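You operate a simulated robot arm through the tools that you are given. There is no shell and no other tool.

Carry out the task below with a simulated robot arm. There is one attempt and no reset: what you move stays moved.

Task
Put things in order on the top of the skid table. At the end: the teal brush is on the brown carton liner board; the orange chain oil can stands where the white coil label stood; the white coil label stands where the teal brush stood; the grey bare film core is on the brown seal box; the yellow coil label stands where the grey bare film core stood; whatever was shut is shut again. Leave all else as you found it, and nothing knocked over.

It is judged by the outcome, as a careful person would: the job done as asked, and still so three seconds after it is handed in. It fails if anything else is knocked over, pushed out of place, dropped, spilled or broken. Lids that push on must go on centred and level and be pressed home; caps that screw on are set level and turned clockwise until they are tight.

Robot
A 7-joint arm with a two-finger gripper, fixed in place. Base frame: the origin is at the foot of the arm, x ahead of it, y to its left, z up; the work surface is at about z = 740. Units: mm, rad, N and s.
With the tool pointing down near the work surface it reaches from about 320 to 720 mm from the base axis. Its first joint turns from -1.152 to 1.152 rad. Payload 2.45 kg.
The TCP is the grasp point between the finger pads, 26 mm short of the fingertips. In the tool frame z runs along the fingers and y along their closing line. Largest opening 96 mm; the body of the gripper starts 69 mm behind the TCP.
Orientation is told as [roll, pitch, yaw] about the base's x, y, z axes, in that order, counted from this pose: with the fingers straight down and closing along the base's y, the tool's x points along the base's -x, its y along +y and its z along -z.

Tools
- The arm moves only by the tool nudge_tool. Its argument "motion" is a list of rows, each an object of numbers (a shift or turn left out is 0, a gripper value left out holds the last): "dx", "dy", "dz": the shift along the tool's x, y, z in mm; "wx", "wy", "wz": the turn, a rotation vector about the tool's x, y, z in rad; "grip": the opening, from 0 (shut) to 1 (fully open). In form: [{"dx": .., "dy": .., "dz": .., "wx": .., "wy": .., "wz": .., "grip": ..}, ...]. A call has 1 to 20 rows; each row shifts and turns the commanded pose from where the row before left it, along the tool's axes as they then stand. Rows are played at 5 a second. More than 50 mm and 0.15 rad between two rows, or a gripper value outside its range, and nothing of the call is played. Where a pose cannot be reached the arm comes as near as it can. A force on the tool above 40 N (or 10 N above the force at the start of the call, whichever is more), or a blocked arm, ends the call early, and 0.2 s more pass. The fingers move at their own pace and stop on an object; they squeeze with about 35 N. The grip force told is the motor's: it shows also when the fingers shut on nothing. Time passes only in rows, and 0.2 s behind the last, so rows that do not move let the fingers close. The reply holds the time, the measured pose of the TCP, the force on the tool along the base axes, the opening and the grip force, in the units named above and with some noise, with the torque about the TCP (base axes, N m) and any sound that the robot's microphone picked up, and new pictures: "views" is both (left out), scene, wrist or none.
- Cameras (640 x 400 px; columns grow to the right, rows downward): "scene" is fixed at [153.5, -387.1, 1414.5]; the picture's right is [0.85, -0.52, 0.00], its down [-0.35, -0.57, -0.75] and it looks along [0.39, 0.64, -0.67] (base axes); focal length 338 px, centre (320, 200). "wrist" rides on the gripper at [82, 3, -98] in the tool frame; the picture's right is [-0.04, 1.00, 0.00], its down [-0.73, -0.03, -0.68] and it looks along [-0.68, -0.03, 0.73] (tool axes); focal length 256 px, centre (320, 200). There is no depth. A picture from a camera that has moved, and an enlarged one, comes with that camera's place and axes in the base frame and with its lens.
- close_up(camera, box): a new picture of the part [left, top, right, bottom] of that camera's present view, enlarged. It takes no simulated time.
- job_done(): hands the job in; it is judged then, once.

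Nothing tells you positions but the pictures and the camera data. Unless the task says otherwise, let go and move clear before handing in.

The tools are called after "Emit:" as name(argument=value, ...) on one line, values as JSON. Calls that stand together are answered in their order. nudge_tool: Moves the arm, as the interface text tells. Its arguments: {"type":"object","properties":{"motion":{"type":"array","items":{"type":"object","properties":{"dx":{"type":"number"},"dy":{"type":"number"},"dz":{"type":"number"},"wx":{"type":"number"},"wy":{"type":"number"},"wz":{"type":"number"},"grip":{"type":"number"}}}},"views":{"type":"string","enum":["both","scene","wrist","none"]}},"required":["motion"]} The other tools are called the same way: close_up (camera, box) takes an enlarged picture of a part of a camera's view; job_done () hands the job in.

At the start:

```text
time_s: 0.0
tool_pos: [396.3, 81.9, 1033.7]
orientation: [0.001, -0.001, 0.001]
force: [0.1, 0.2, 0.5]
moment: [-0.04, 0.02, 0.01]
finger_gap: 95.8
gripper_force: 0.0
```

scene: 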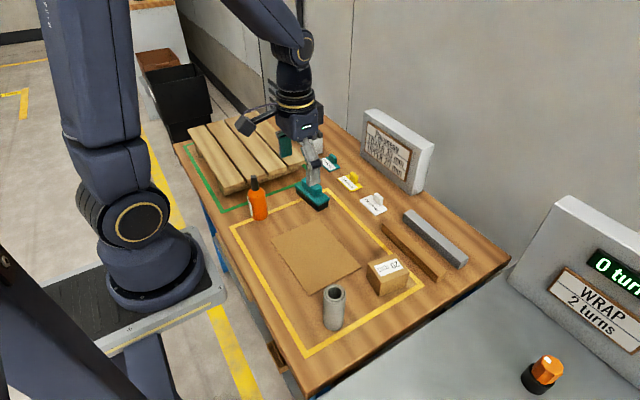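
wrist: 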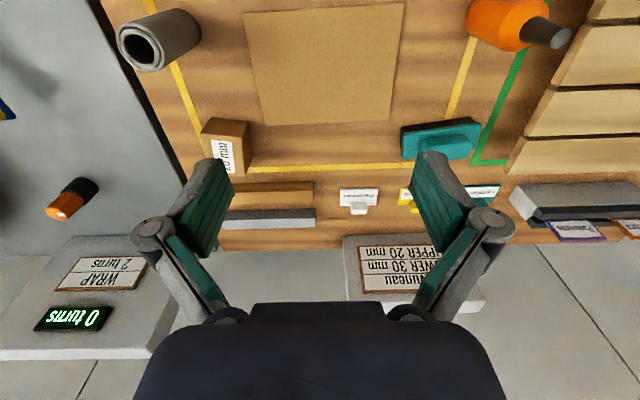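

I see a table with an orange can, teal brush, three coil labels (teal, yellow, white), a liner board, a grey core and a seal box. First I will look closer at each before moving anything.

Emit:
close_up(camera="scene", box=[220, 130, 420, 255])

Emit:
close_up(camera="scene", box=[270, 220, 470, 345])

Emit:
close_up(camera="wrist", box=[320, 80, 640, 280])

Emit:
close_up(camera="wrist", box=[80, 0, 400, 200])

```text
3.20 times, centred on (320, 192) of scene
camera zoom: at [153.5, -387.1, 1414.5], right [0.85, -0.52, 0.0], down [-0.35, -0.57, -0.75], along [0.39, 0.64, -0.67], focal length 1082 px, centre (320, 224)
```

zoom: 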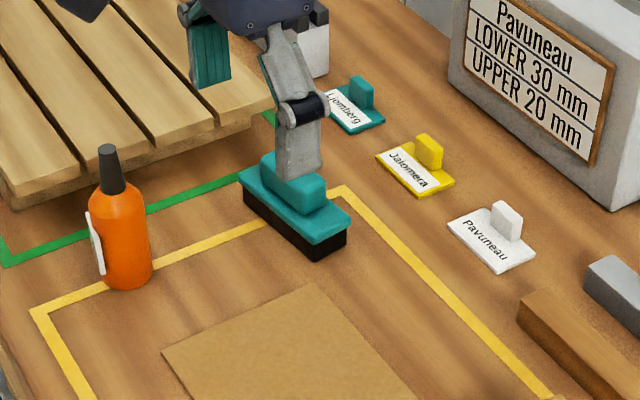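

```text
3.20 times, centred on (370, 282) of scene
camera zoom: at [153.5, -387.1, 1414.5], right [0.85, -0.52, 0.0], down [-0.35, -0.57, -0.75], along [0.39, 0.64, -0.67], focal length 1082 px, centre (160, -64)
```

zoom: 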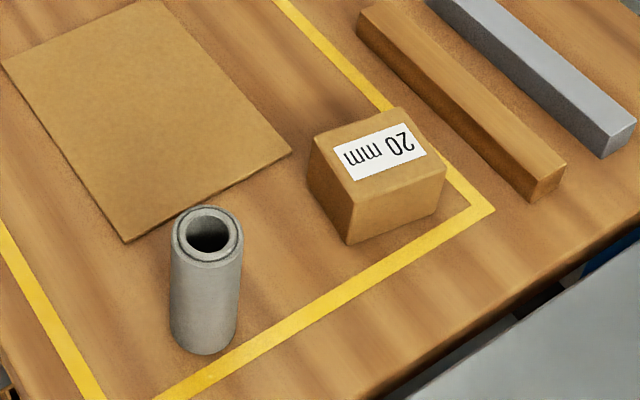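

```text
2.00 times, centred on (480, 180) of wrist
camera zoom: at [315.0, 85.0, 1132.0], right [0.04, 1.0, 0.0], down [0.73, -0.03, 0.68], along [0.68, -0.03, -0.73], focal length 512 px, centre (0, 240)
```

zoom: 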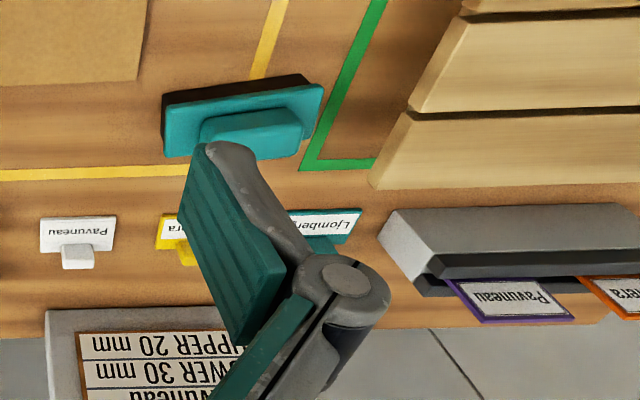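

```text
2.00 times, centred on (240, 100) of wrist
camera zoom: at [315.0, 85.0, 1132.0], right [0.04, 1.0, 0.0], down [0.73, -0.03, 0.68], along [0.68, -0.03, -0.73], focal length 512 px, centre (480, 400)
```

zoom: 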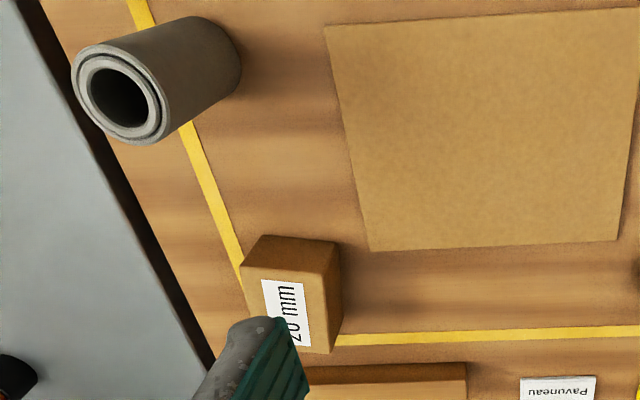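

The core stands at about (368, -95), ~106 mm tall and ~44 mm across; the seal box is centred near (530, -66) with its top at z≈786. I'll start with the core, moving above it to check alignment.

Emit:
nudge_tool(motion=[{"dx": 5, "dy": -30, "dz": 10}, {"dx": 5, "dy": -35, "dz": 15}, {"dx": 5, "dy": -40, "dz": 15}, {"dx": 5, "dy": -40, "dz": 15}, {"dx": 8, "dy": -32, "dz": 15}, {}], views="both")

```text
time_s: 1.4
tool_pos: [369.2, -96.4, 965.5]
orientation: [0.0, 0.0, 0.001]
force: [-0.3, 0.3, -0.6]
moment: [0.0, 0.01, -0.03]
finger_gap: 95.6
gripper_force: 0.0
camera wrist: at [287.3, -94.8, 1063.1], right [0.04, 1.0, 0.0], down [0.73, -0.03, 0.68], along [0.68, -0.03, -0.73], focal length 256 px, centre (320, 200)
```

scene: 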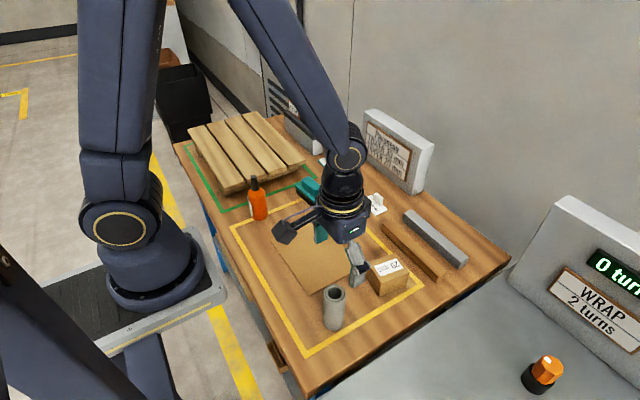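
wrist: 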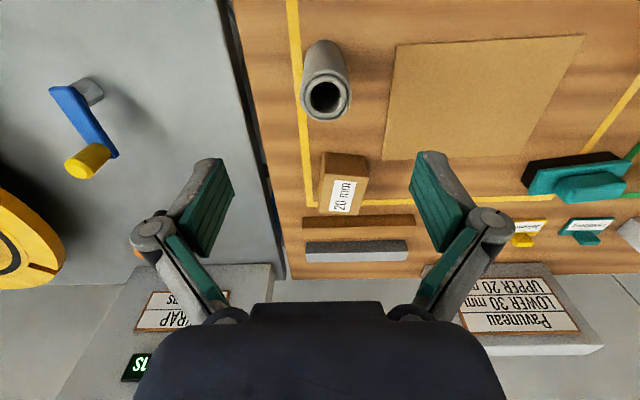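

The core is centred at about (370.5, -94), so I'll correct slightly, descend around it and close.

Emit:
nudge_tool(motion=[{"dx": -1.3, "dy": 2.4, "dz": 30}, {"dz": 40}, {"dz": 35}, {"dz": 25}, {"dz": 15}, {"dz": 8}, {}], views="both")

```text
time_s: 3.0
tool_pos: [370.7, -92.3, 809.7]
orientation: [0.0, 0.0, 0.003]
force: [0.0, -0.2, -0.7]
moment: [0.01, -0.01, 0.0]
finger_gap: 95.8
gripper_force: 0.0
camera wrist: at [289.2, -90.1, 907.7], right [0.04, 1.0, 0.0], down [0.73, -0.03, 0.68], along [0.68, -0.03, -0.73], focal length 256 px, centre (320, 200)
```

scene: 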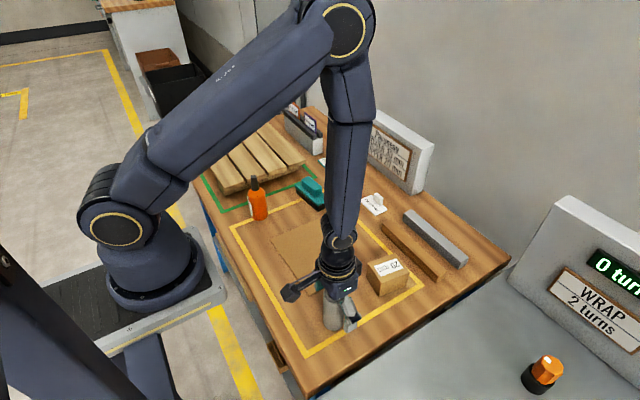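
wrist: 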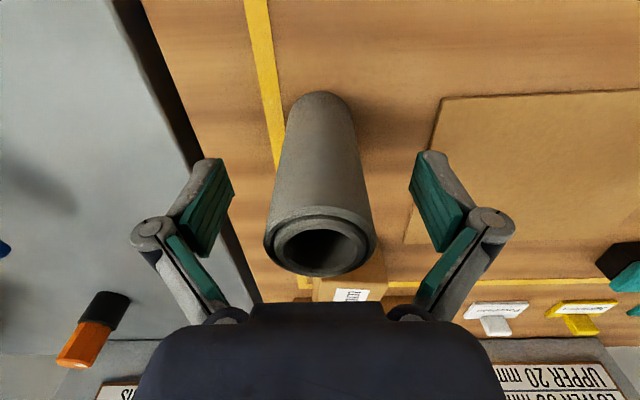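

The core sits centred between the fingers. I'll close on it gently and let the grip settle.

Emit:
nudge_tool(motion=[{"grip": 0}, {}, {}, {}, {}, {}], views="wrist")

```text
time_s: 4.4
tool_pos: [370.1, -92.7, 808.9]
orientation: [-0.001, 0.001, -0.001]
force: [0.0, 0.3, 3.0]
moment: [0.01, 0.03, 0.02]
finger_gap: 42.6
gripper_force: 35.1
camera wrist: at [289.1, -90.1, 908.0], right [0.04, 1.0, 0.0], down [0.73, -0.03, 0.68], along [0.68, -0.03, -0.73], focal length 256 px, centre (320, 200)
```

wrist: 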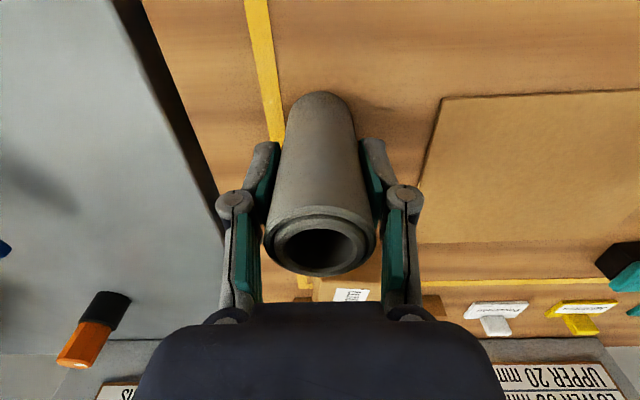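

The core is held firmly (42.6 mm). I'll lift straight up and carry it towards the box, stopping short to check the box's position.

Emit:
nudge_tool(motion=[{"dz": -8}, {"dz": -15}, {"dz": -25}, {"dz": -30}, {"dz": -30}, {"dz": -15}, {"dx": -15, "dy": 5}, {"dx": -25, "dy": 8}, {"dx": -25, "dy": 8}, {"dx": -15, "dy": 5}, {}], views="both")

```text
time_s: 6.8
tool_pos: [451.3, -65.5, 934.2]
orientation: [0.0, 0.001, 0.0]
force: [-0.1, 0.2, -0.4]
moment: [0.0, 0.0, -0.06]
finger_gap: 42.8
gripper_force: 35.2
camera wrist: at [368.8, -63.5, 1031.8], right [0.04, 1.0, 0.0], down [0.73, -0.03, 0.68], along [0.68, -0.03, -0.73], focal length 256 px, centre (320, 200)
```

scene: 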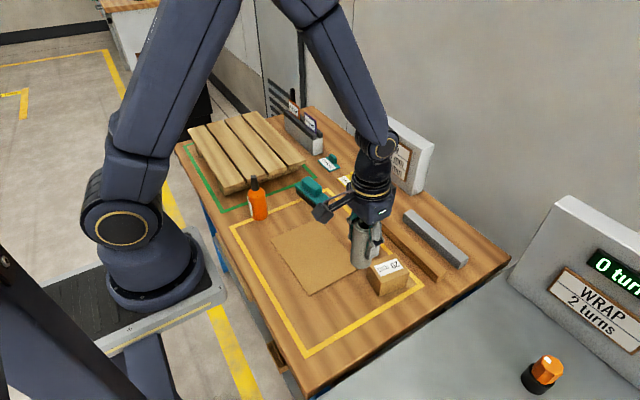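
wrist: 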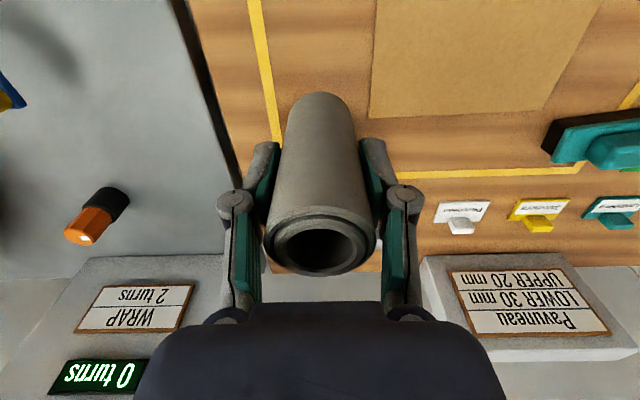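

The core is held and hides the box from the wrist camera; I'll use a scene close-up to refine the box's position.

Emit:
close_up(camera="scene", box=[320, 200, 448, 280])

Emit:
close_up(camera="scene", box=[340, 240, 436, 300])

```text
5.00 times, centred on (384, 240) of scene
camera zoom: at [153.5, -387.1, 1414.5], right [0.85, -0.52, 0.0], down [-0.35, -0.57, -0.75], along [0.39, 0.64, -0.67], focal length 1691 px, centre (0, 0)
```

zoom: 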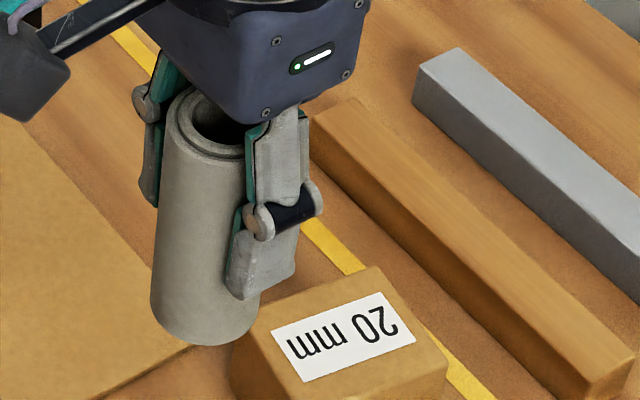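

```text
6.67 times, centred on (388, 270) of scene
camera zoom: at [153.5, -387.1, 1414.5], right [0.85, -0.52, 0.0], down [-0.35, -0.57, -0.75], along [0.39, 0.64, -0.67], focal length 2255 px, centre (-133, -267)
```

zoom: 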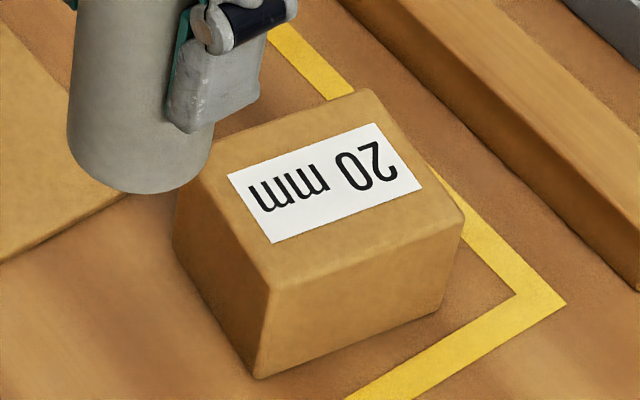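

Combining views, the box centre is about (533, -69) with top z≈787. I'll carry the core over it and lower to just above the box.

Emit:
nudge_tool(motion=[{"dx": -15, "dy": -1}, {"dx": -25, "dy": -1}, {"dx": -25, "dy": -1}, {"dx": -14, "dy": -0.5}, {"dx": -4.7}, {"dz": 15}, {"dz": 20}, {"dz": 15}, {"dz": 10}, {"dz": 5}, {}], views="both")

Emit:
close_up(camera="scene", box=[340, 220, 436, 280])

```text
time_s: 9.2
tool_pos: [533.3, -70.0, 868.1]
orientation: [-0.001, -0.001, -0.001]
force: [-0.5, 1.2, -1.1]
moment: [-0.01, -0.03, 0.01]
finger_gap: 42.5
gripper_force: 35.0
camera wrist: at [452.1, -66.6, 966.5], right [0.04, 1.0, 0.0], down [0.73, -0.03, 0.68], along [0.68, -0.03, -0.73], focal length 256 px, centre (320, 200)
```

scene: 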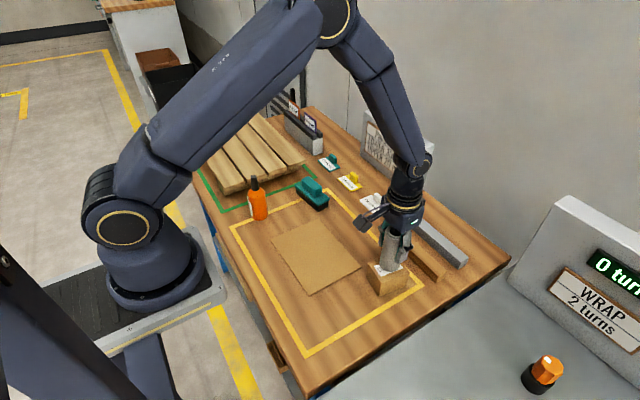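
wrist: 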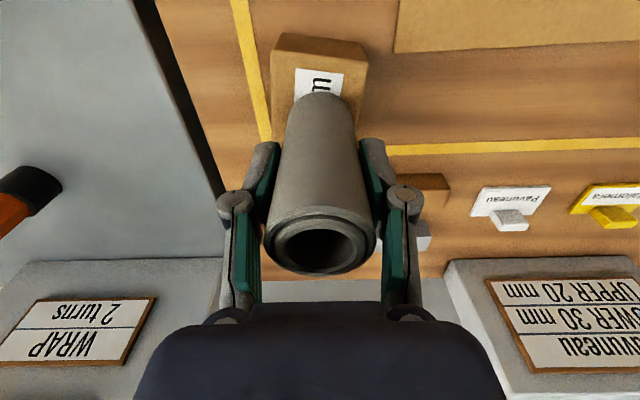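

```text
6.67 times, centred on (388, 250) of scene
camera zoom: at [153.5, -387.1, 1414.5], right [0.85, -0.52, 0.0], down [-0.35, -0.57, -0.75], along [0.39, 0.64, -0.67], focal length 2255 px, centre (-133, -133)
```

zoom: 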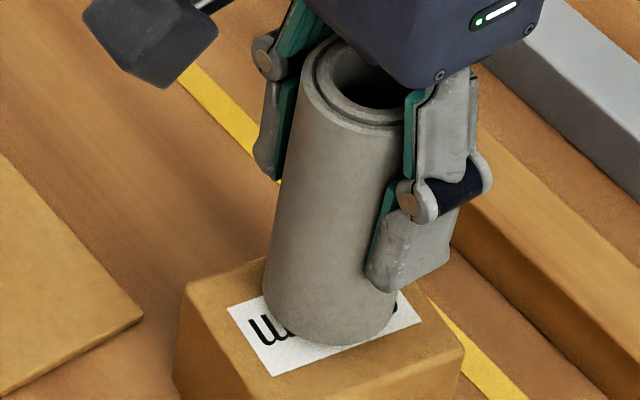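

The core's foot projects almost exactly onto the box's top centre. Now I'll lower in small steps until I feel contact.

Emit:
nudge_tool(motion=[{"dz": 4}, {"dz": 2}, {"dz": 1}, {"dz": 1}, {}], views="none")

Emit:
close_up(camera="scene", box=[340, 220, 436, 280])

```text
time_s: 10.4
tool_pos: [535.0, -70.2, 861.0]
orientation: [0.0, -0.004, 0.002]
force: [-4.4, 1.9, 35.0]
moment: [0.04, 0.09, -0.04]
finger_gap: 42.5
gripper_force: 35.0
```

```text
6.67 times, centred on (388, 250) of scene
camera zoom: at [152.8, -387.0, 1414.6], right [0.85, -0.52, 0.0], down [-0.35, -0.57, -0.75], along [0.39, 0.64, -0.67], focal length 2255 px, centre (-133, -133)
```

zoom: 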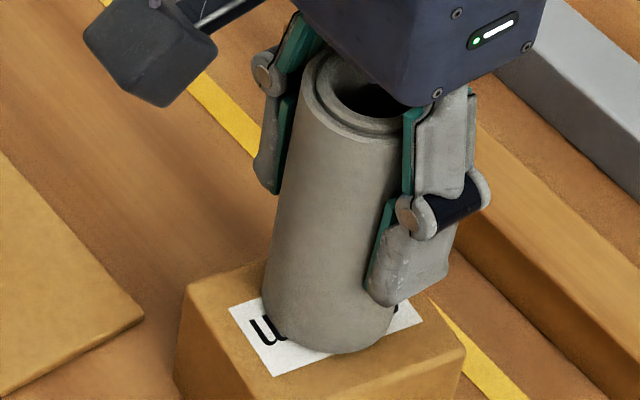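

Contact reached at 35 N, a bit firm; I'll ease up slightly before releasing.

Emit:
nudge_tool(motion=[{"dz": -0.7}, {}], views="none")

```text
time_s: 11.0
tool_pos: [533.1, -70.2, 861.8]
orientation: [0.001, -0.002, 0.002]
force: [5.0, 1.7, 14.6]
moment: [0.06, -0.45, 0.02]
finger_gap: 42.4
gripper_force: 34.9
```

Emit:
nudge_tool(motion=[{"dz": -0.4}, {}], views="none")

```text
time_s: 11.6
tool_pos: [532.7, -69.9, 861.2]
orientation: [-0.001, 0.002, 0.001]
force: [2.9, 0.0, 4.9]
moment: [-0.01, -0.26, 0.05]
finger_gap: 42.5
gripper_force: 34.6
```

Contact is now light, so I'll open the fingers and check the core stands.

Emit:
nudge_tool(motion=[{"grip": 0.5}, {"grip": 0.65}, {}, {}, {}], views="both")

Emit:
close_up(camera="scene", box=[340, 220, 436, 280])

```text
time_s: 12.8
tool_pos: [532.9, -70.1, 861.4]
orientation: [0.0, 0.001, -0.001]
force: [0.5, 0.5, 0.2]
moment: [0.01, 0.02, 0.0]
finger_gap: 62.4
gripper_force: 0.0
camera wrist: at [452.0, -67.1, 959.9], right [0.04, 1.0, 0.0], down [0.73, -0.03, 0.68], along [0.68, -0.03, -0.73], focal length 256 px, centre (320, 200)
```

scene: 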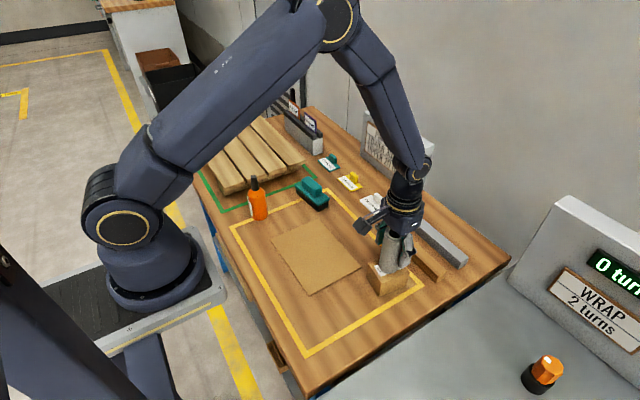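
wrist: 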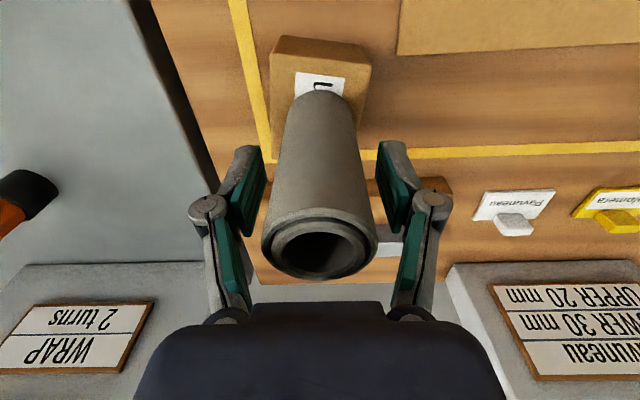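

```text
6.67 times, centred on (388, 250) of scene
camera zoom: at [153.5, -387.1, 1414.5], right [0.85, -0.52, 0.0], down [-0.35, -0.57, -0.75], along [0.39, 0.64, -0.67], focal length 2255 px, centre (-133, -133)
```

zoom: 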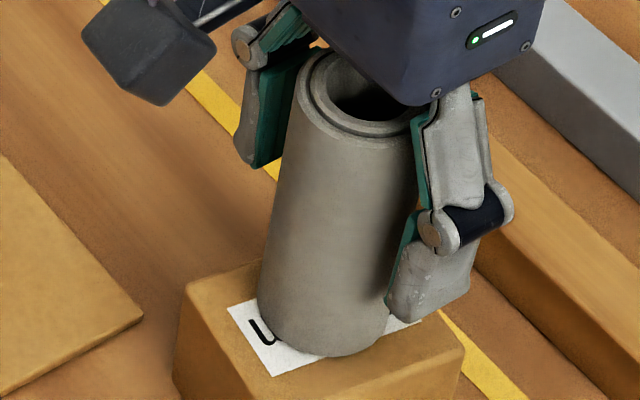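

The core stands upright on the box, box unmoved. I'll rise clear and go look at the labels.

Emit:
nudge_tool(motion=[{"dz": -10}, {"dz": -25}, {"dz": -35}, {"dz": -35}, {"dz": -20}, {"dx": 5, "dy": 35}, {"dx": 8, "dy": 45}, {"dx": 8, "dy": 45}, {"dx": 8, "dy": 45}, {"dx": 8, "dy": 45}, {"dx": 5, "dy": 40, "dz": 20}, {"dy": 30, "dz": 30}, {}], views="both")

Emit:
close_up(camera="wrist", box=[120, 80, 520, 330])

Emit:
close_up(camera="scene", box=[300, 140, 396, 200])

```text
time_s: 15.6
tool_pos: [491.8, 216.4, 936.6]
orientation: [-0.001, -0.002, -0.001]
force: [-0.2, 0.0, -0.5]
moment: [0.0, -0.02, -0.03]
finger_gap: 62.5
gripper_force: 0.0
camera wrist: at [410.7, 219.1, 1034.2], right [0.04, 1.0, 0.0], down [0.73, -0.03, 0.68], along [0.68, -0.03, -0.73], focal length 256 px, centre (320, 200)
```

scene: 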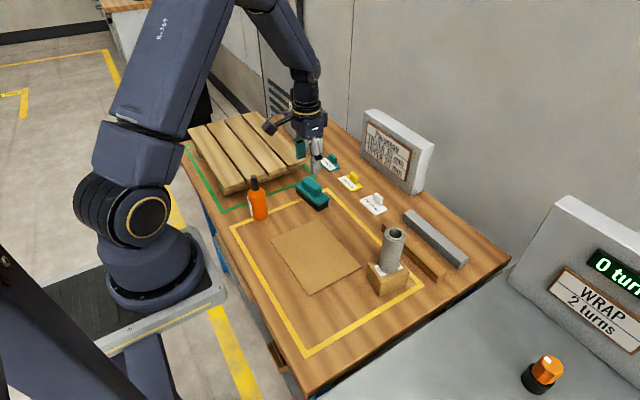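
wrist: 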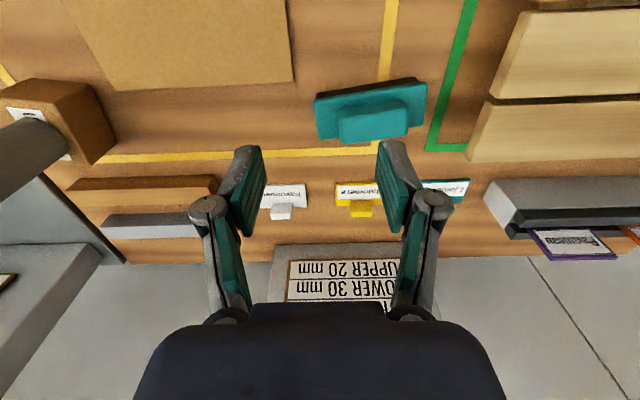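

```text
1.60 times, centred on (320, 205) of wrist
camera zoom: at [410.7, 219.1, 1034.2], right [0.04, 1.0, 0.0], down [0.73, -0.03, 0.68], along [0.68, -0.03, -0.73], focal length 410 px, centre (320, 192)
```

zoom: 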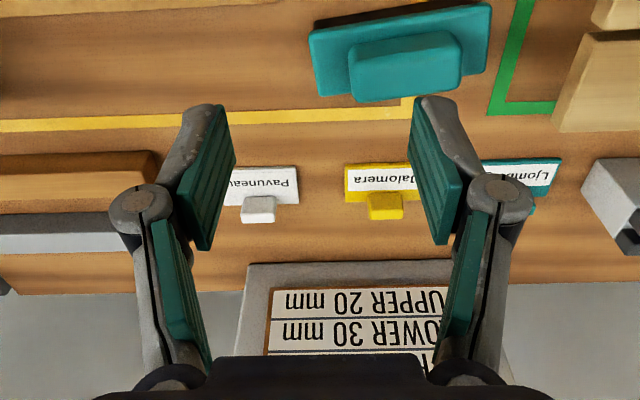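

```text
6.67 times, centred on (348, 170) of scene
camera zoom: at [153.5, -387.1, 1414.5], right [0.85, -0.52, 0.0], down [-0.35, -0.57, -0.75], along [0.39, 0.64, -0.67], focal length 2255 px, centre (133, 400)
```

zoom: 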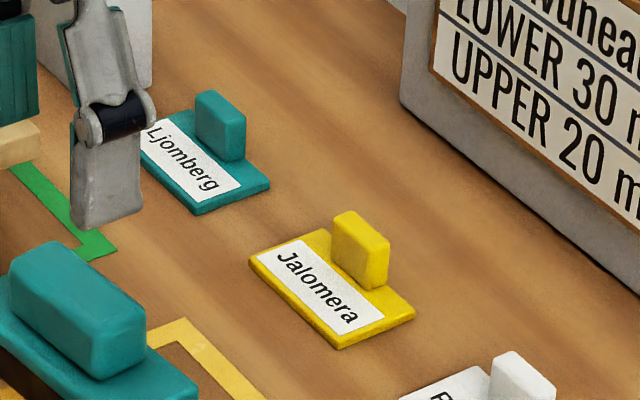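

The yellow label's block is roughly at x 680–691, y 254–287, top z≈767, near the reach limit. I'll approach above it to test whether the arm reaches vertically.

Emit:
nudge_tool(motion=[{"dx": -30, "dy": 10}, {"dx": -40, "dy": 12}, {"dx": -40, "dy": 12}, {"dx": -40, "dy": 12, "dz": 20}, {"dx": -34, "dy": 7.6, "dz": 30}, {}], views="both")

Emit:
close_up(camera="wrist", box=[200, 50, 440, 200])

```text
time_s: 17.0
tool_pos: [671.6, 264.4, 886.2]
orientation: [-0.003, 0.002, 0.0]
force: [0.8, -0.4, -0.1]
moment: [-0.05, -0.07, 0.02]
finger_gap: 62.5
gripper_force: 0.1
out of reach, approached as far as the arm can: row 5
camera wrist: at [589.6, 267.9, 984.6], right [0.04, 1.0, 0.0], down [0.73, -0.03, 0.68], along [0.68, -0.03, -0.74], focal length 256 px, centre (320, 200)
```

scene: 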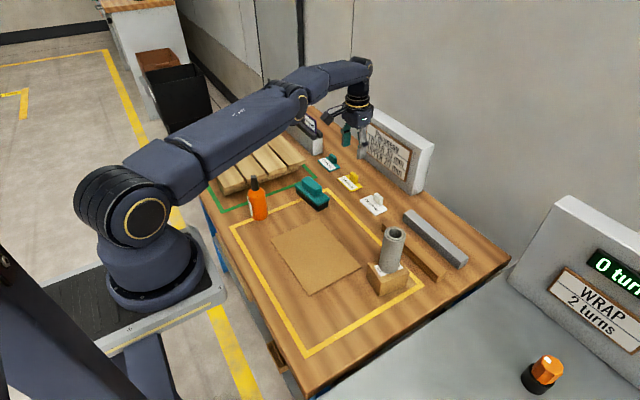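
wrist: 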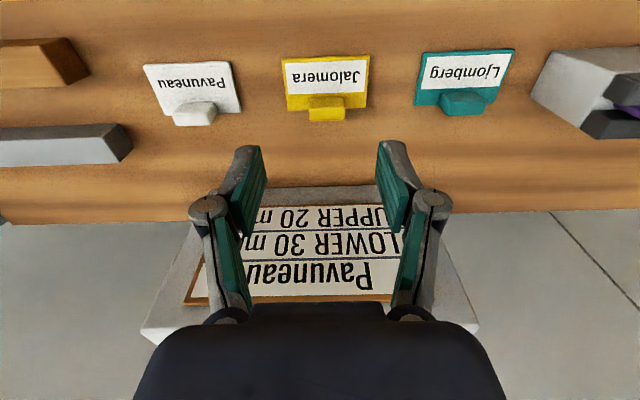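

```text
2.67 times, centred on (320, 125) of wrist
camera zoom: at [589.6, 267.9, 984.6], right [0.04, 1.0, 0.0], down [0.73, -0.03, 0.68], along [0.68, -0.03, -0.74], focal length 683 px, centre (320, 400)
```

zoom: 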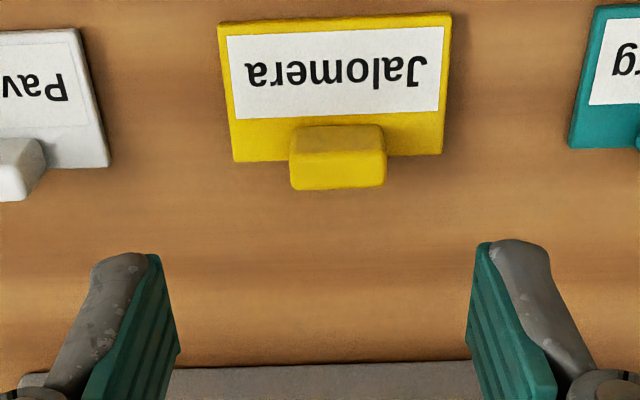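

The wrist view places the yellow plate centre at (671.5, 269.7) and its block at x 682–694, y 254–285. Vertical reach stops short, so I'll tilt the fingers outward about 0.2 rad to gain reach.

Emit:
nudge_tool(motion=[{"wy": -0.1}, {"wy": -0.1}, {}], views="wrist")

```text
time_s: 17.8
tool_pos: [670.8, 266.2, 886.4]
orientation: [0.001, -0.2, 0.0]
force: [-0.5, -0.2, 0.1]
moment: [-0.01, -0.02, -0.04]
finger_gap: 62.3
gripper_force: 0.1
camera wrist: at [571.3, 268.6, 966.5], right [0.04, 1.0, 0.01], down [0.58, -0.03, 0.81], along [0.81, -0.03, -0.58], focal length 256 px, centre (320, 200)
```

wrist: 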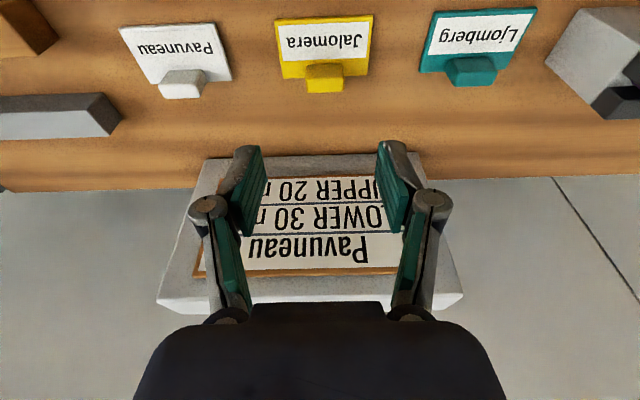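

Tilted to -0.2 rad and now within reach. I'll lower toward the label and check position partway.

Emit:
nudge_tool(motion=[{"dx": -0.85, "dy": 1.65, "dz": 29}, {"dx": -0.85, "dy": 1.65, "dz": 29}, {}], views="both")

Emit:
close_up(camera="scene", box=[300, 140, 396, 200])

```text
time_s: 18.6
tool_pos: [682.8, 269.0, 829.6]
orientation: [0.001, -0.203, -0.001]
force: [0.3, 0.5, -0.5]
moment: [-0.02, 0.01, 0.01]
finger_gap: 62.6
gripper_force: 0.1
camera wrist: at [583.2, 271.9, 909.7], right [0.04, 1.0, 0.01], down [0.58, -0.03, 0.81], along [0.81, -0.03, -0.58], focal length 256 px, centre (320, 200)
```

scene: 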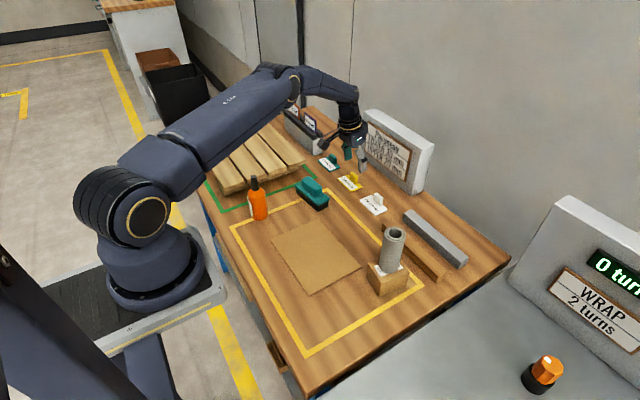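
wrist: 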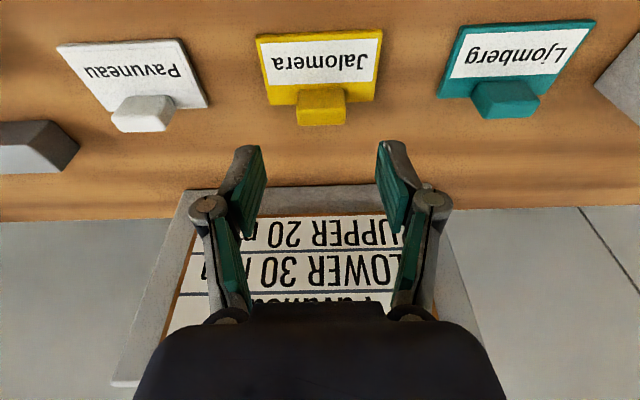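

```text
6.67 times, centred on (348, 170) of scene
camera zoom: at [153.5, -387.1, 1414.5], right [0.85, -0.52, 0.0], down [-0.35, -0.57, -0.75], along [0.39, 0.64, -0.67], focal length 2255 px, centre (133, 400)
```

zoom: 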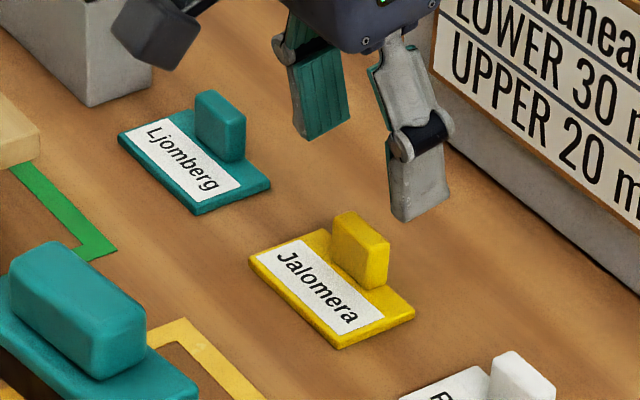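

Position agrees (block y≈254–285). I'll lower so the tilted fingertips straddle the block just above the plate.

Emit:
nudge_tool(motion=[{"dx": 3.6, "dy": 0.3, "dz": 20}, {"dx": 2.7, "dz": 15}, {"dx": 1.8, "dz": 10}, {"dx": 1.0, "dz": 6}, {}], views="both")

Emit:
close_up(camera="scene", box=[300, 140, 396, 200])

Emit:
close_up(camera="wrist", box=[200, 80, 440, 230])

```text
time_s: 19.8
tool_pos: [684.5, 270.1, 778.9]
orientation: [0.0, -0.202, 0.002]
force: [0.2, 0.1, 0.5]
moment: [0.0, -0.01, -0.01]
finger_gap: 62.5
gripper_force: 0.0
camera wrist: at [584.5, 272.7, 859.1], right [0.04, 1.0, 0.01], down [0.58, -0.03, 0.81], along [0.81, -0.03, -0.58], focal length 256 px, centre (320, 200)
```

scene: 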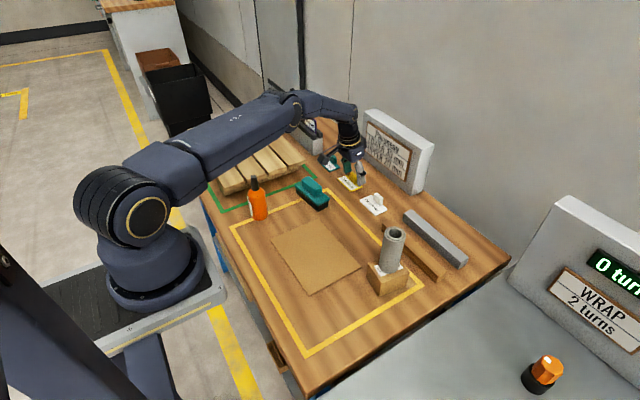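
wrist: 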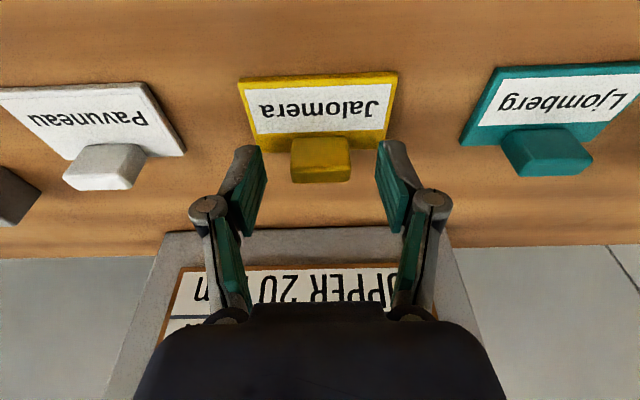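

```text
6.67 times, centred on (348, 170) of scene
camera zoom: at [153.5, -387.1, 1414.5], right [0.85, -0.52, 0.0], down [-0.35, -0.57, -0.75], along [0.39, 0.64, -0.67], focal length 2255 px, centre (133, 400)
```

zoom: 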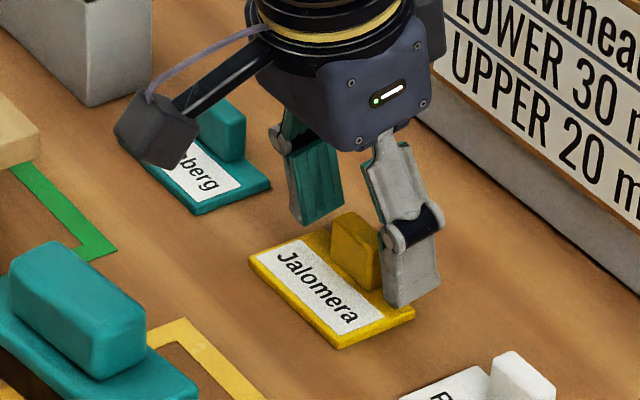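

```text
2.67 times, centred on (320, 155) of wrist
camera zoom: at [584.5, 272.7, 859.1], right [0.04, 1.0, 0.01], down [0.58, -0.03, 0.81], along [0.81, -0.03, -0.58], focal length 683 px, centre (320, 320)
```

zoom: 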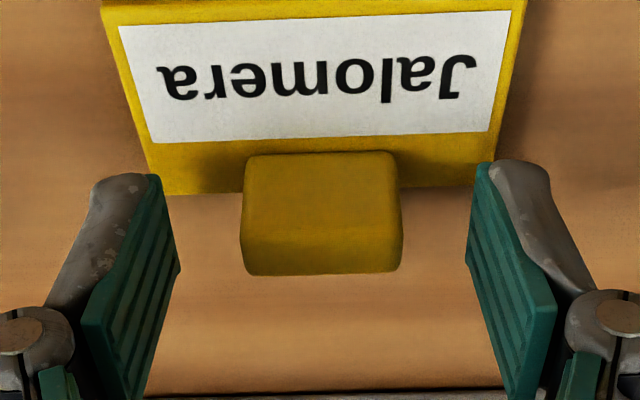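

The block is centred between the fingers. I'll lower another ~3.5 mm and close.

Emit:
nudge_tool(motion=[{"dx": 0.4, "dz": 2}, {"dx": 0.3, "dz": 1.5}, {}], views="none")

Emit:
nudge_tool(motion=[{"grip": 0.4}, {"grip": 0.0}, {}, {}, {}], views="wrist")

Emit:
close_up(camera="scene", box=[300, 140, 396, 200])

```text
time_s: 20.6
tool_pos: [684.0, 269.5, 775.2]
orientation: [-0.001, -0.2, 0.001]
force: [0.7, 0.3, -0.7]
moment: [0.04, -0.01, -0.03]
finger_gap: 62.4
gripper_force: 0.0
```

```text
time_s: 21.8
tool_pos: [684.1, 269.3, 775.5]
orientation: [0.0, -0.201, 0.003]
force: [0.4, 0.1, 1.5]
moment: [-0.02, 0.01, 0.02]
finger_gap: 30.8
gripper_force: 34.7
camera wrist: at [584.6, 272.1, 855.6], right [0.04, 1.0, 0.01], down [0.58, -0.03, 0.81], along [0.81, -0.03, -0.58], focal length 256 px, centre (320, 200)
```

wrist: 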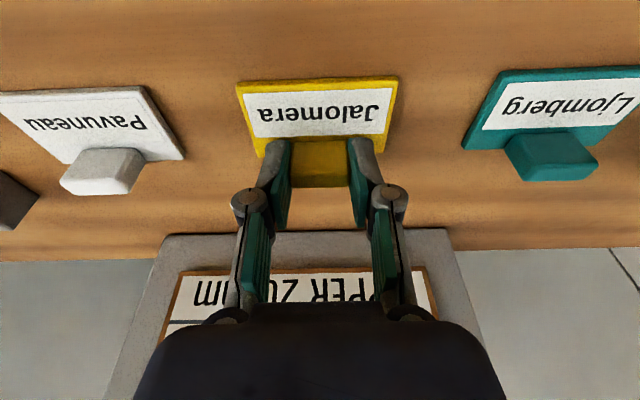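

```text
6.67 times, centred on (348, 170) of scene
camera zoom: at [153.4, -387.1, 1414.5], right [0.85, -0.52, 0.0], down [-0.35, -0.57, -0.75], along [0.39, 0.64, -0.67], focal length 2255 px, centre (133, 400)
```

zoom: 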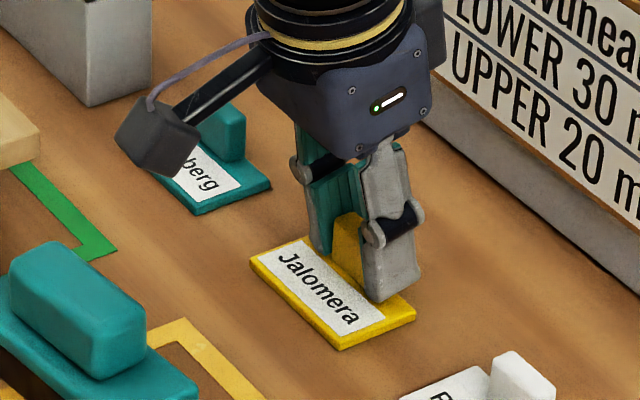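

The label is gripped (30.8 mm). I'll lift it straight up and check that it hangs level.

Emit:
nudge_tool(motion=[{"dx": -1, "dz": -4.9}, {"dx": -2, "dz": -9.8}, {"dx": -4, "dz": -19.6}, {"dx": -5, "dz": -24.5}, {"dx": -4, "dz": -19.6}, {}], views="both")

Emit:
close_up(camera="scene", box=[300, 110, 396, 170])

```text
time_s: 23.2
tool_pos: [682.7, 269.8, 857.5]
orientation: [0.0, -0.198, 0.003]
force: [-0.4, 0.4, -1.2]
moment: [0.05, -0.01, 0.01]
finger_gap: 30.8
gripper_force: 35.3
camera wrist: at [584.4, 272.7, 937.2], right [0.04, 1.0, 0.01], down [0.58, -0.03, 0.81], along [0.81, -0.03, -0.58], focal length 256 px, centre (320, 200)
```

scene: 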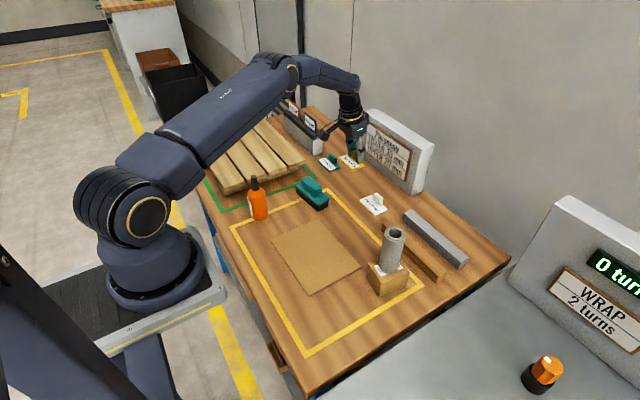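
wrist: 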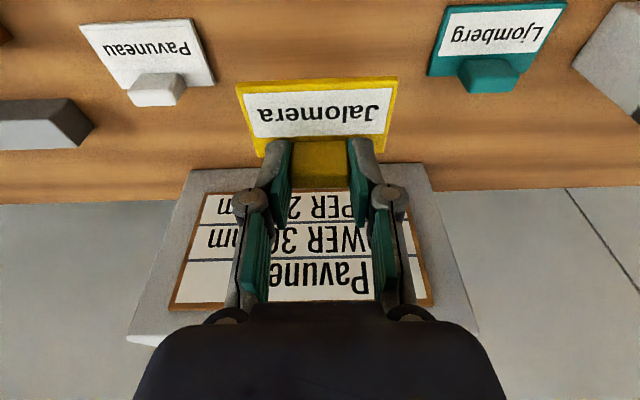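

```text
6.67 times, centred on (348, 140) of scene
camera zoom: at [153.5, -387.1, 1414.5], right [0.85, -0.52, 0.0], down [-0.35, -0.57, -0.75], along [0.39, 0.64, -0.67], focal length 2255 px, centre (133, 600)
```

zoom: 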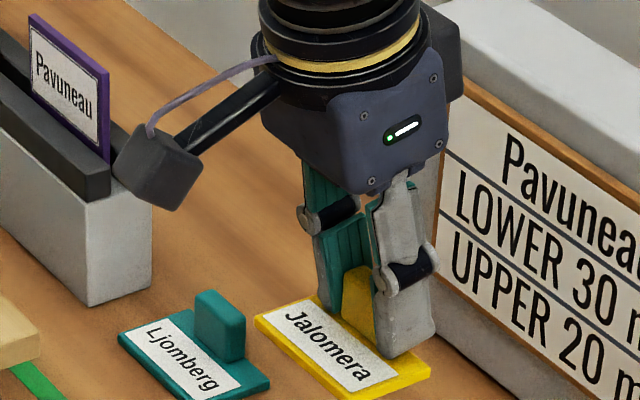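

The label hangs level. I'll carry it over the board to above the core's old spot.

Emit:
nudge_tool(motion=[{"dx": 8, "dy": -9.7, "dz": -1.6}, {"dx": 16, "dy": -19.4, "dz": -3.2}, {"dx": 24, "dy": -29, "dz": -4.9}, {"dx": 28, "dy": -34, "dz": -5.7}, {"dx": 28, "dy": -34, "dz": -5.7}, {"dx": 28, "dy": -34, "dz": -5.7}, {"dx": 28, "dy": -34, "dz": -5.7}, {"dx": 28, "dy": -34, "dz": -5.7}, {"dx": 28, "dy": -34, "dz": -5.7}, {"dx": 28, "dy": -34, "dz": -5.7}, {"dx": 24, "dy": -29, "dz": -4.9}, {"dx": 16, "dy": -19.4, "dz": -3.2}, {"dx": 10.7, "dy": -18.7, "dz": -2.1}, {}], views="both")

```text
time_s: 26.2
tool_pos: [384.3, -93.4, 855.1]
orientation: [-0.001, -0.2, 0.001]
force: [-0.3, 0.6, -0.3]
moment: [-0.01, 0.01, 0.0]
finger_gap: 30.6
gripper_force: 35.3
camera wrist: at [284.9, -91.1, 935.3], right [0.04, 1.0, 0.01], down [0.58, -0.03, 0.81], along [0.81, -0.03, -0.58], focal length 256 px, centre (320, 200)
```

scene: 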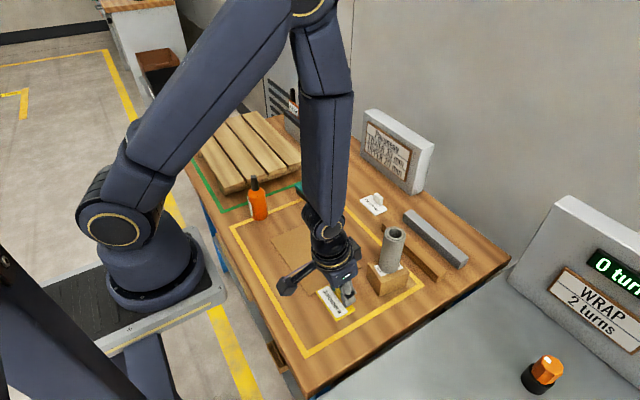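
wrist: 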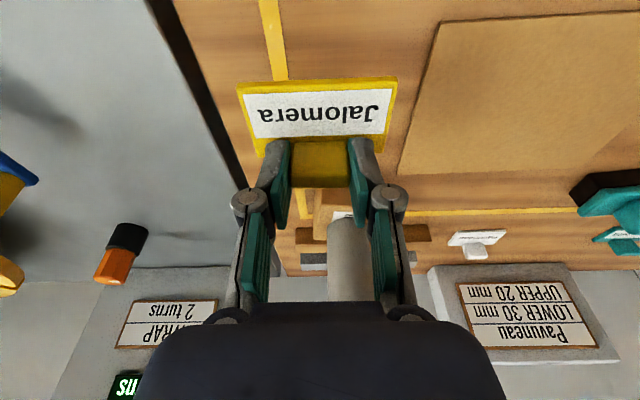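

It's above the spot at (384, -93). I'll lower toward the table, slowing near contact.

Emit:
nudge_tool(motion=[{"dx": 4.7, "dz": 20}, {"dx": 5.9, "dz": 25}, {"dx": 4.3, "dz": 18}, {"dx": 2.3, "dz": 10}, {}], views="wrist")

Emit:
close_up(camera="scene", box=[280, 250, 408, 330])

```text
time_s: 27.4
tool_pos: [382.6, -93.5, 779.3]
orientation: [0.0, -0.199, 0.003]
force: [-0.3, 0.5, -0.4]
moment: [-0.05, 0.01, -0.03]
finger_gap: 30.9
gripper_force: 34.8
camera wrist: at [282.4, -91.1, 860.1], right [0.04, 1.0, 0.01], down [0.58, -0.03, 0.81], along [0.81, -0.03, -0.58], focal length 256 px, centre (320, 200)
```

wrist: 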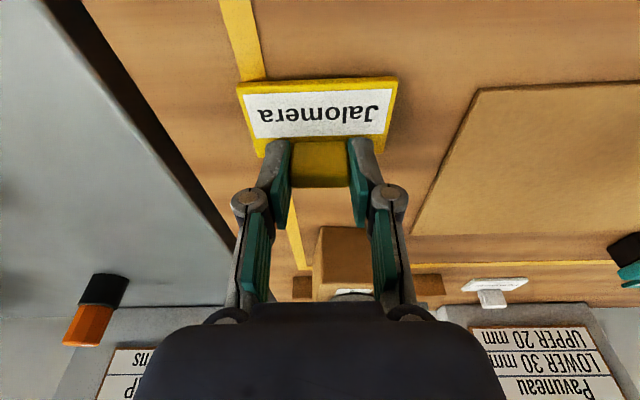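

```text
5.00 times, centred on (344, 290) of scene
camera zoom: at [153.5, -387.1, 1414.5], right [0.85, -0.52, 0.0], down [-0.35, -0.57, -0.75], along [0.39, 0.64, -0.67], focal length 1691 px, centre (200, -250)
```

zoom: 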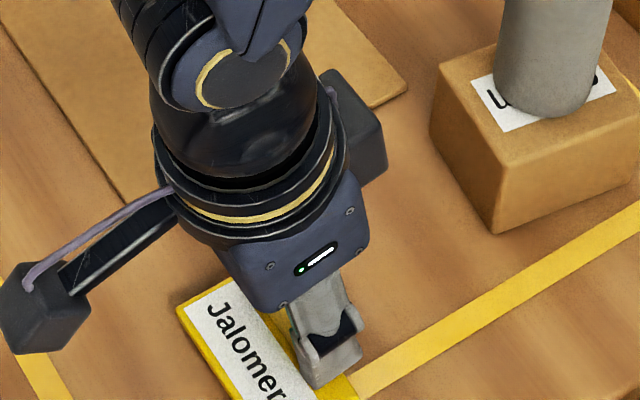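

About 4 mm above the table. I'll lower in 1 mm steps until there's light contact.

Emit:
nudge_tool(motion=[{"dx": 0.2, "dz": 1}, {"dx": 0.2, "dz": 1}, {"dx": 0.2, "dz": 0.8}, {}], views="none")

```text
time_s: 28.4
tool_pos: [382.1, -92.7, 778.6]
orientation: [0.0, -0.199, 0.001]
force: [0.2, -0.1, -0.2]
moment: [0.02, -0.02, 0.01]
finger_gap: 30.6
gripper_force: 35.1
```

Emit:
nudge_tool(motion=[{"dx": 0.1, "dz": 0.6}, {"dx": 0.1, "dz": 0.6}, {}], views="none")

```text
time_s: 29.2
tool_pos: [380.3, -93.4, 775.9]
orientation: [0.001, -0.199, 0.002]
force: [-0.5, -0.1, 7.0]
moment: [0.04, 0.09, 0.02]
finger_gap: 30.7
gripper_force: 34.6
```

Light contact (7 N). Release and withdraw along the tool axis.

Emit:
nudge_tool(motion=[{"grip": 0.4}, {"grip": 0.55}, {}, {}], views="wrist")

Emit:
nudge_tool(motion=[{"dz": -5}, {"dz": -15}, {"dz": -30}, {"dz": -40}, {"dz": -40}, {"wy": 0.1}, {"wy": 0.1}, {}], views="both")

Emit:
close_up(camera="scene", box=[280, 250, 408, 330])

```text
time_s: 30.2
tool_pos: [380.9, -93.0, 776.0]
orientation: [0.001, -0.201, 0.002]
force: [0.2, -0.3, 0.0]
moment: [0.0, -0.01, -0.02]
finger_gap: 52.7
gripper_force: 0.0
camera wrist: at [281.8, -90.6, 855.6], right [0.04, 1.0, 0.01], down [0.58, -0.03, 0.81], along [0.81, -0.03, -0.58], focal length 256 px, centre (320, 200)
```

wrist: 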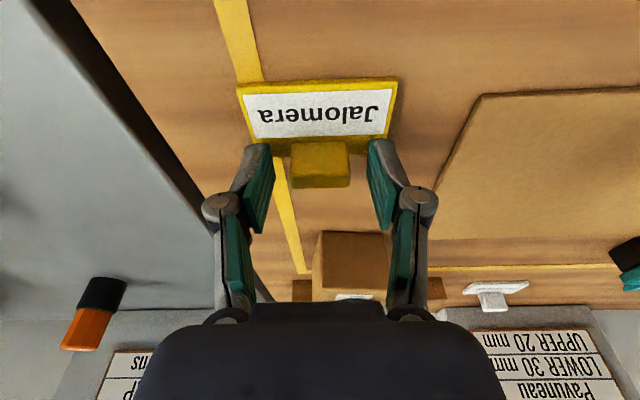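

```text
time_s: 32.0
tool_pos: [364.0, -96.9, 903.3]
orientation: [0.001, 0.0, 0.0]
force: [0.2, -0.3, 0.3]
moment: [0.0, 0.02, 0.01]
finger_gap: 52.9
gripper_force: 0.0
out of reach, approached as far as the arm can: row 5
camera wrist: at [281.8, -93.7, 1002.0], right [0.04, 1.0, 0.0], down [0.73, -0.03, 0.68], along [0.68, -0.03, -0.73], focal length 256 px, centre (320, 200)
```

scene: 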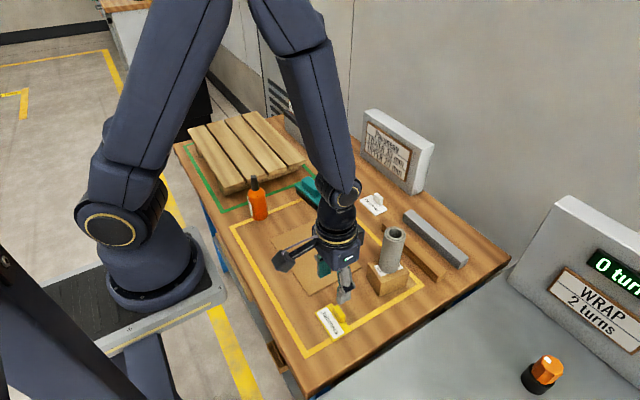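
wrist: 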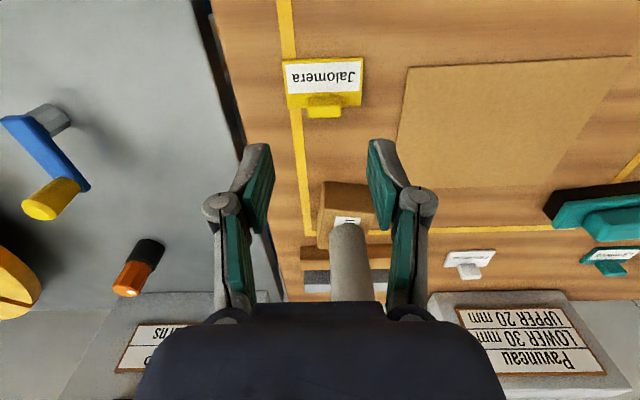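

```text
5.00 times, centred on (344, 290) of scene
camera zoom: at [153.5, -387.1, 1414.5], right [0.85, -0.52, 0.0], down [-0.35, -0.57, -0.75], along [0.39, 0.64, -0.67], focal length 1691 px, centre (200, -250)
```

zoom: 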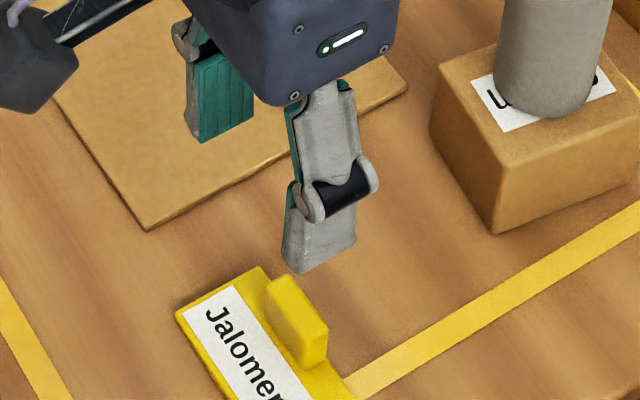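

The yellow label stands at the core's old spot (centre ≈ (369, -94)). Next the brush: I'll move to view it from above.

Emit:
nudge_tool(motion=[{"dy": 20, "dz": -30}, {"dx": -5, "dy": 40, "dz": -30}, {"dx": -5, "dy": 45, "dz": -10}, {"dx": -5, "dy": 45}, {"dx": -5, "dy": 45}, {"dx": -5, "dy": 45}, {"dx": -5, "dy": 45}, {"dx": -5, "dy": 40}, {"dy": 25}, {}], views="both")

Emit:
close_up(camera="wrist", box=[200, 50, 440, 200])

Emit:
close_up(camera="scene", box=[264, 165, 360, 225])

```text
refused: row 2 steps farther than a row can; nothing moved
```

```text
2.67 times, centred on (320, 125) of wrist
camera zoom: at [281.8, -93.7, 1002.0], right [0.04, 1.0, 0.0], down [0.73, -0.03, 0.68], along [0.68, -0.03, -0.73], focal length 683 px, centre (320, 400)
```

zoom: 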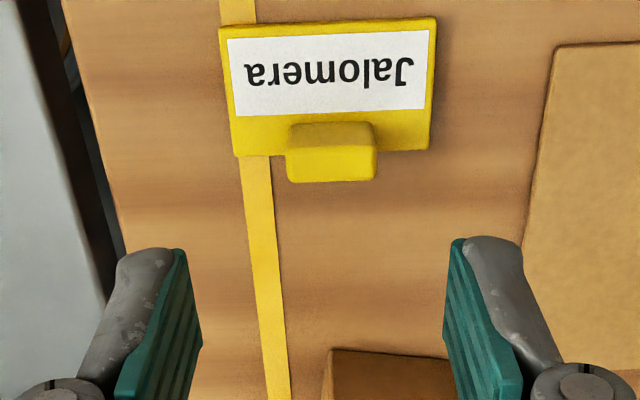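

```text
6.67 times, centred on (312, 195) of scene
camera zoom: at [153.5, -387.1, 1414.5], right [0.85, -0.52, 0.0], down [-0.35, -0.57, -0.75], along [0.39, 0.64, -0.67], focal length 2255 px, centre (373, 233)
```

zoom: 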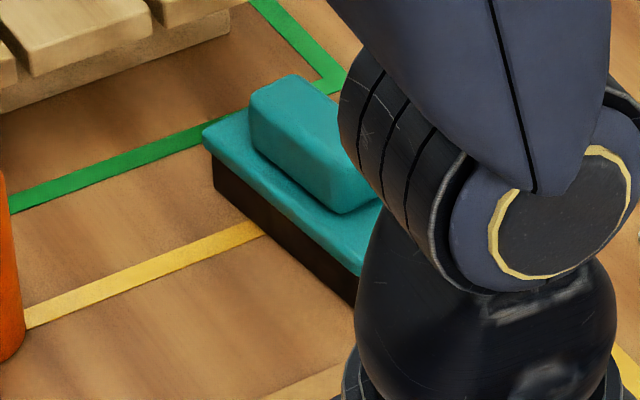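

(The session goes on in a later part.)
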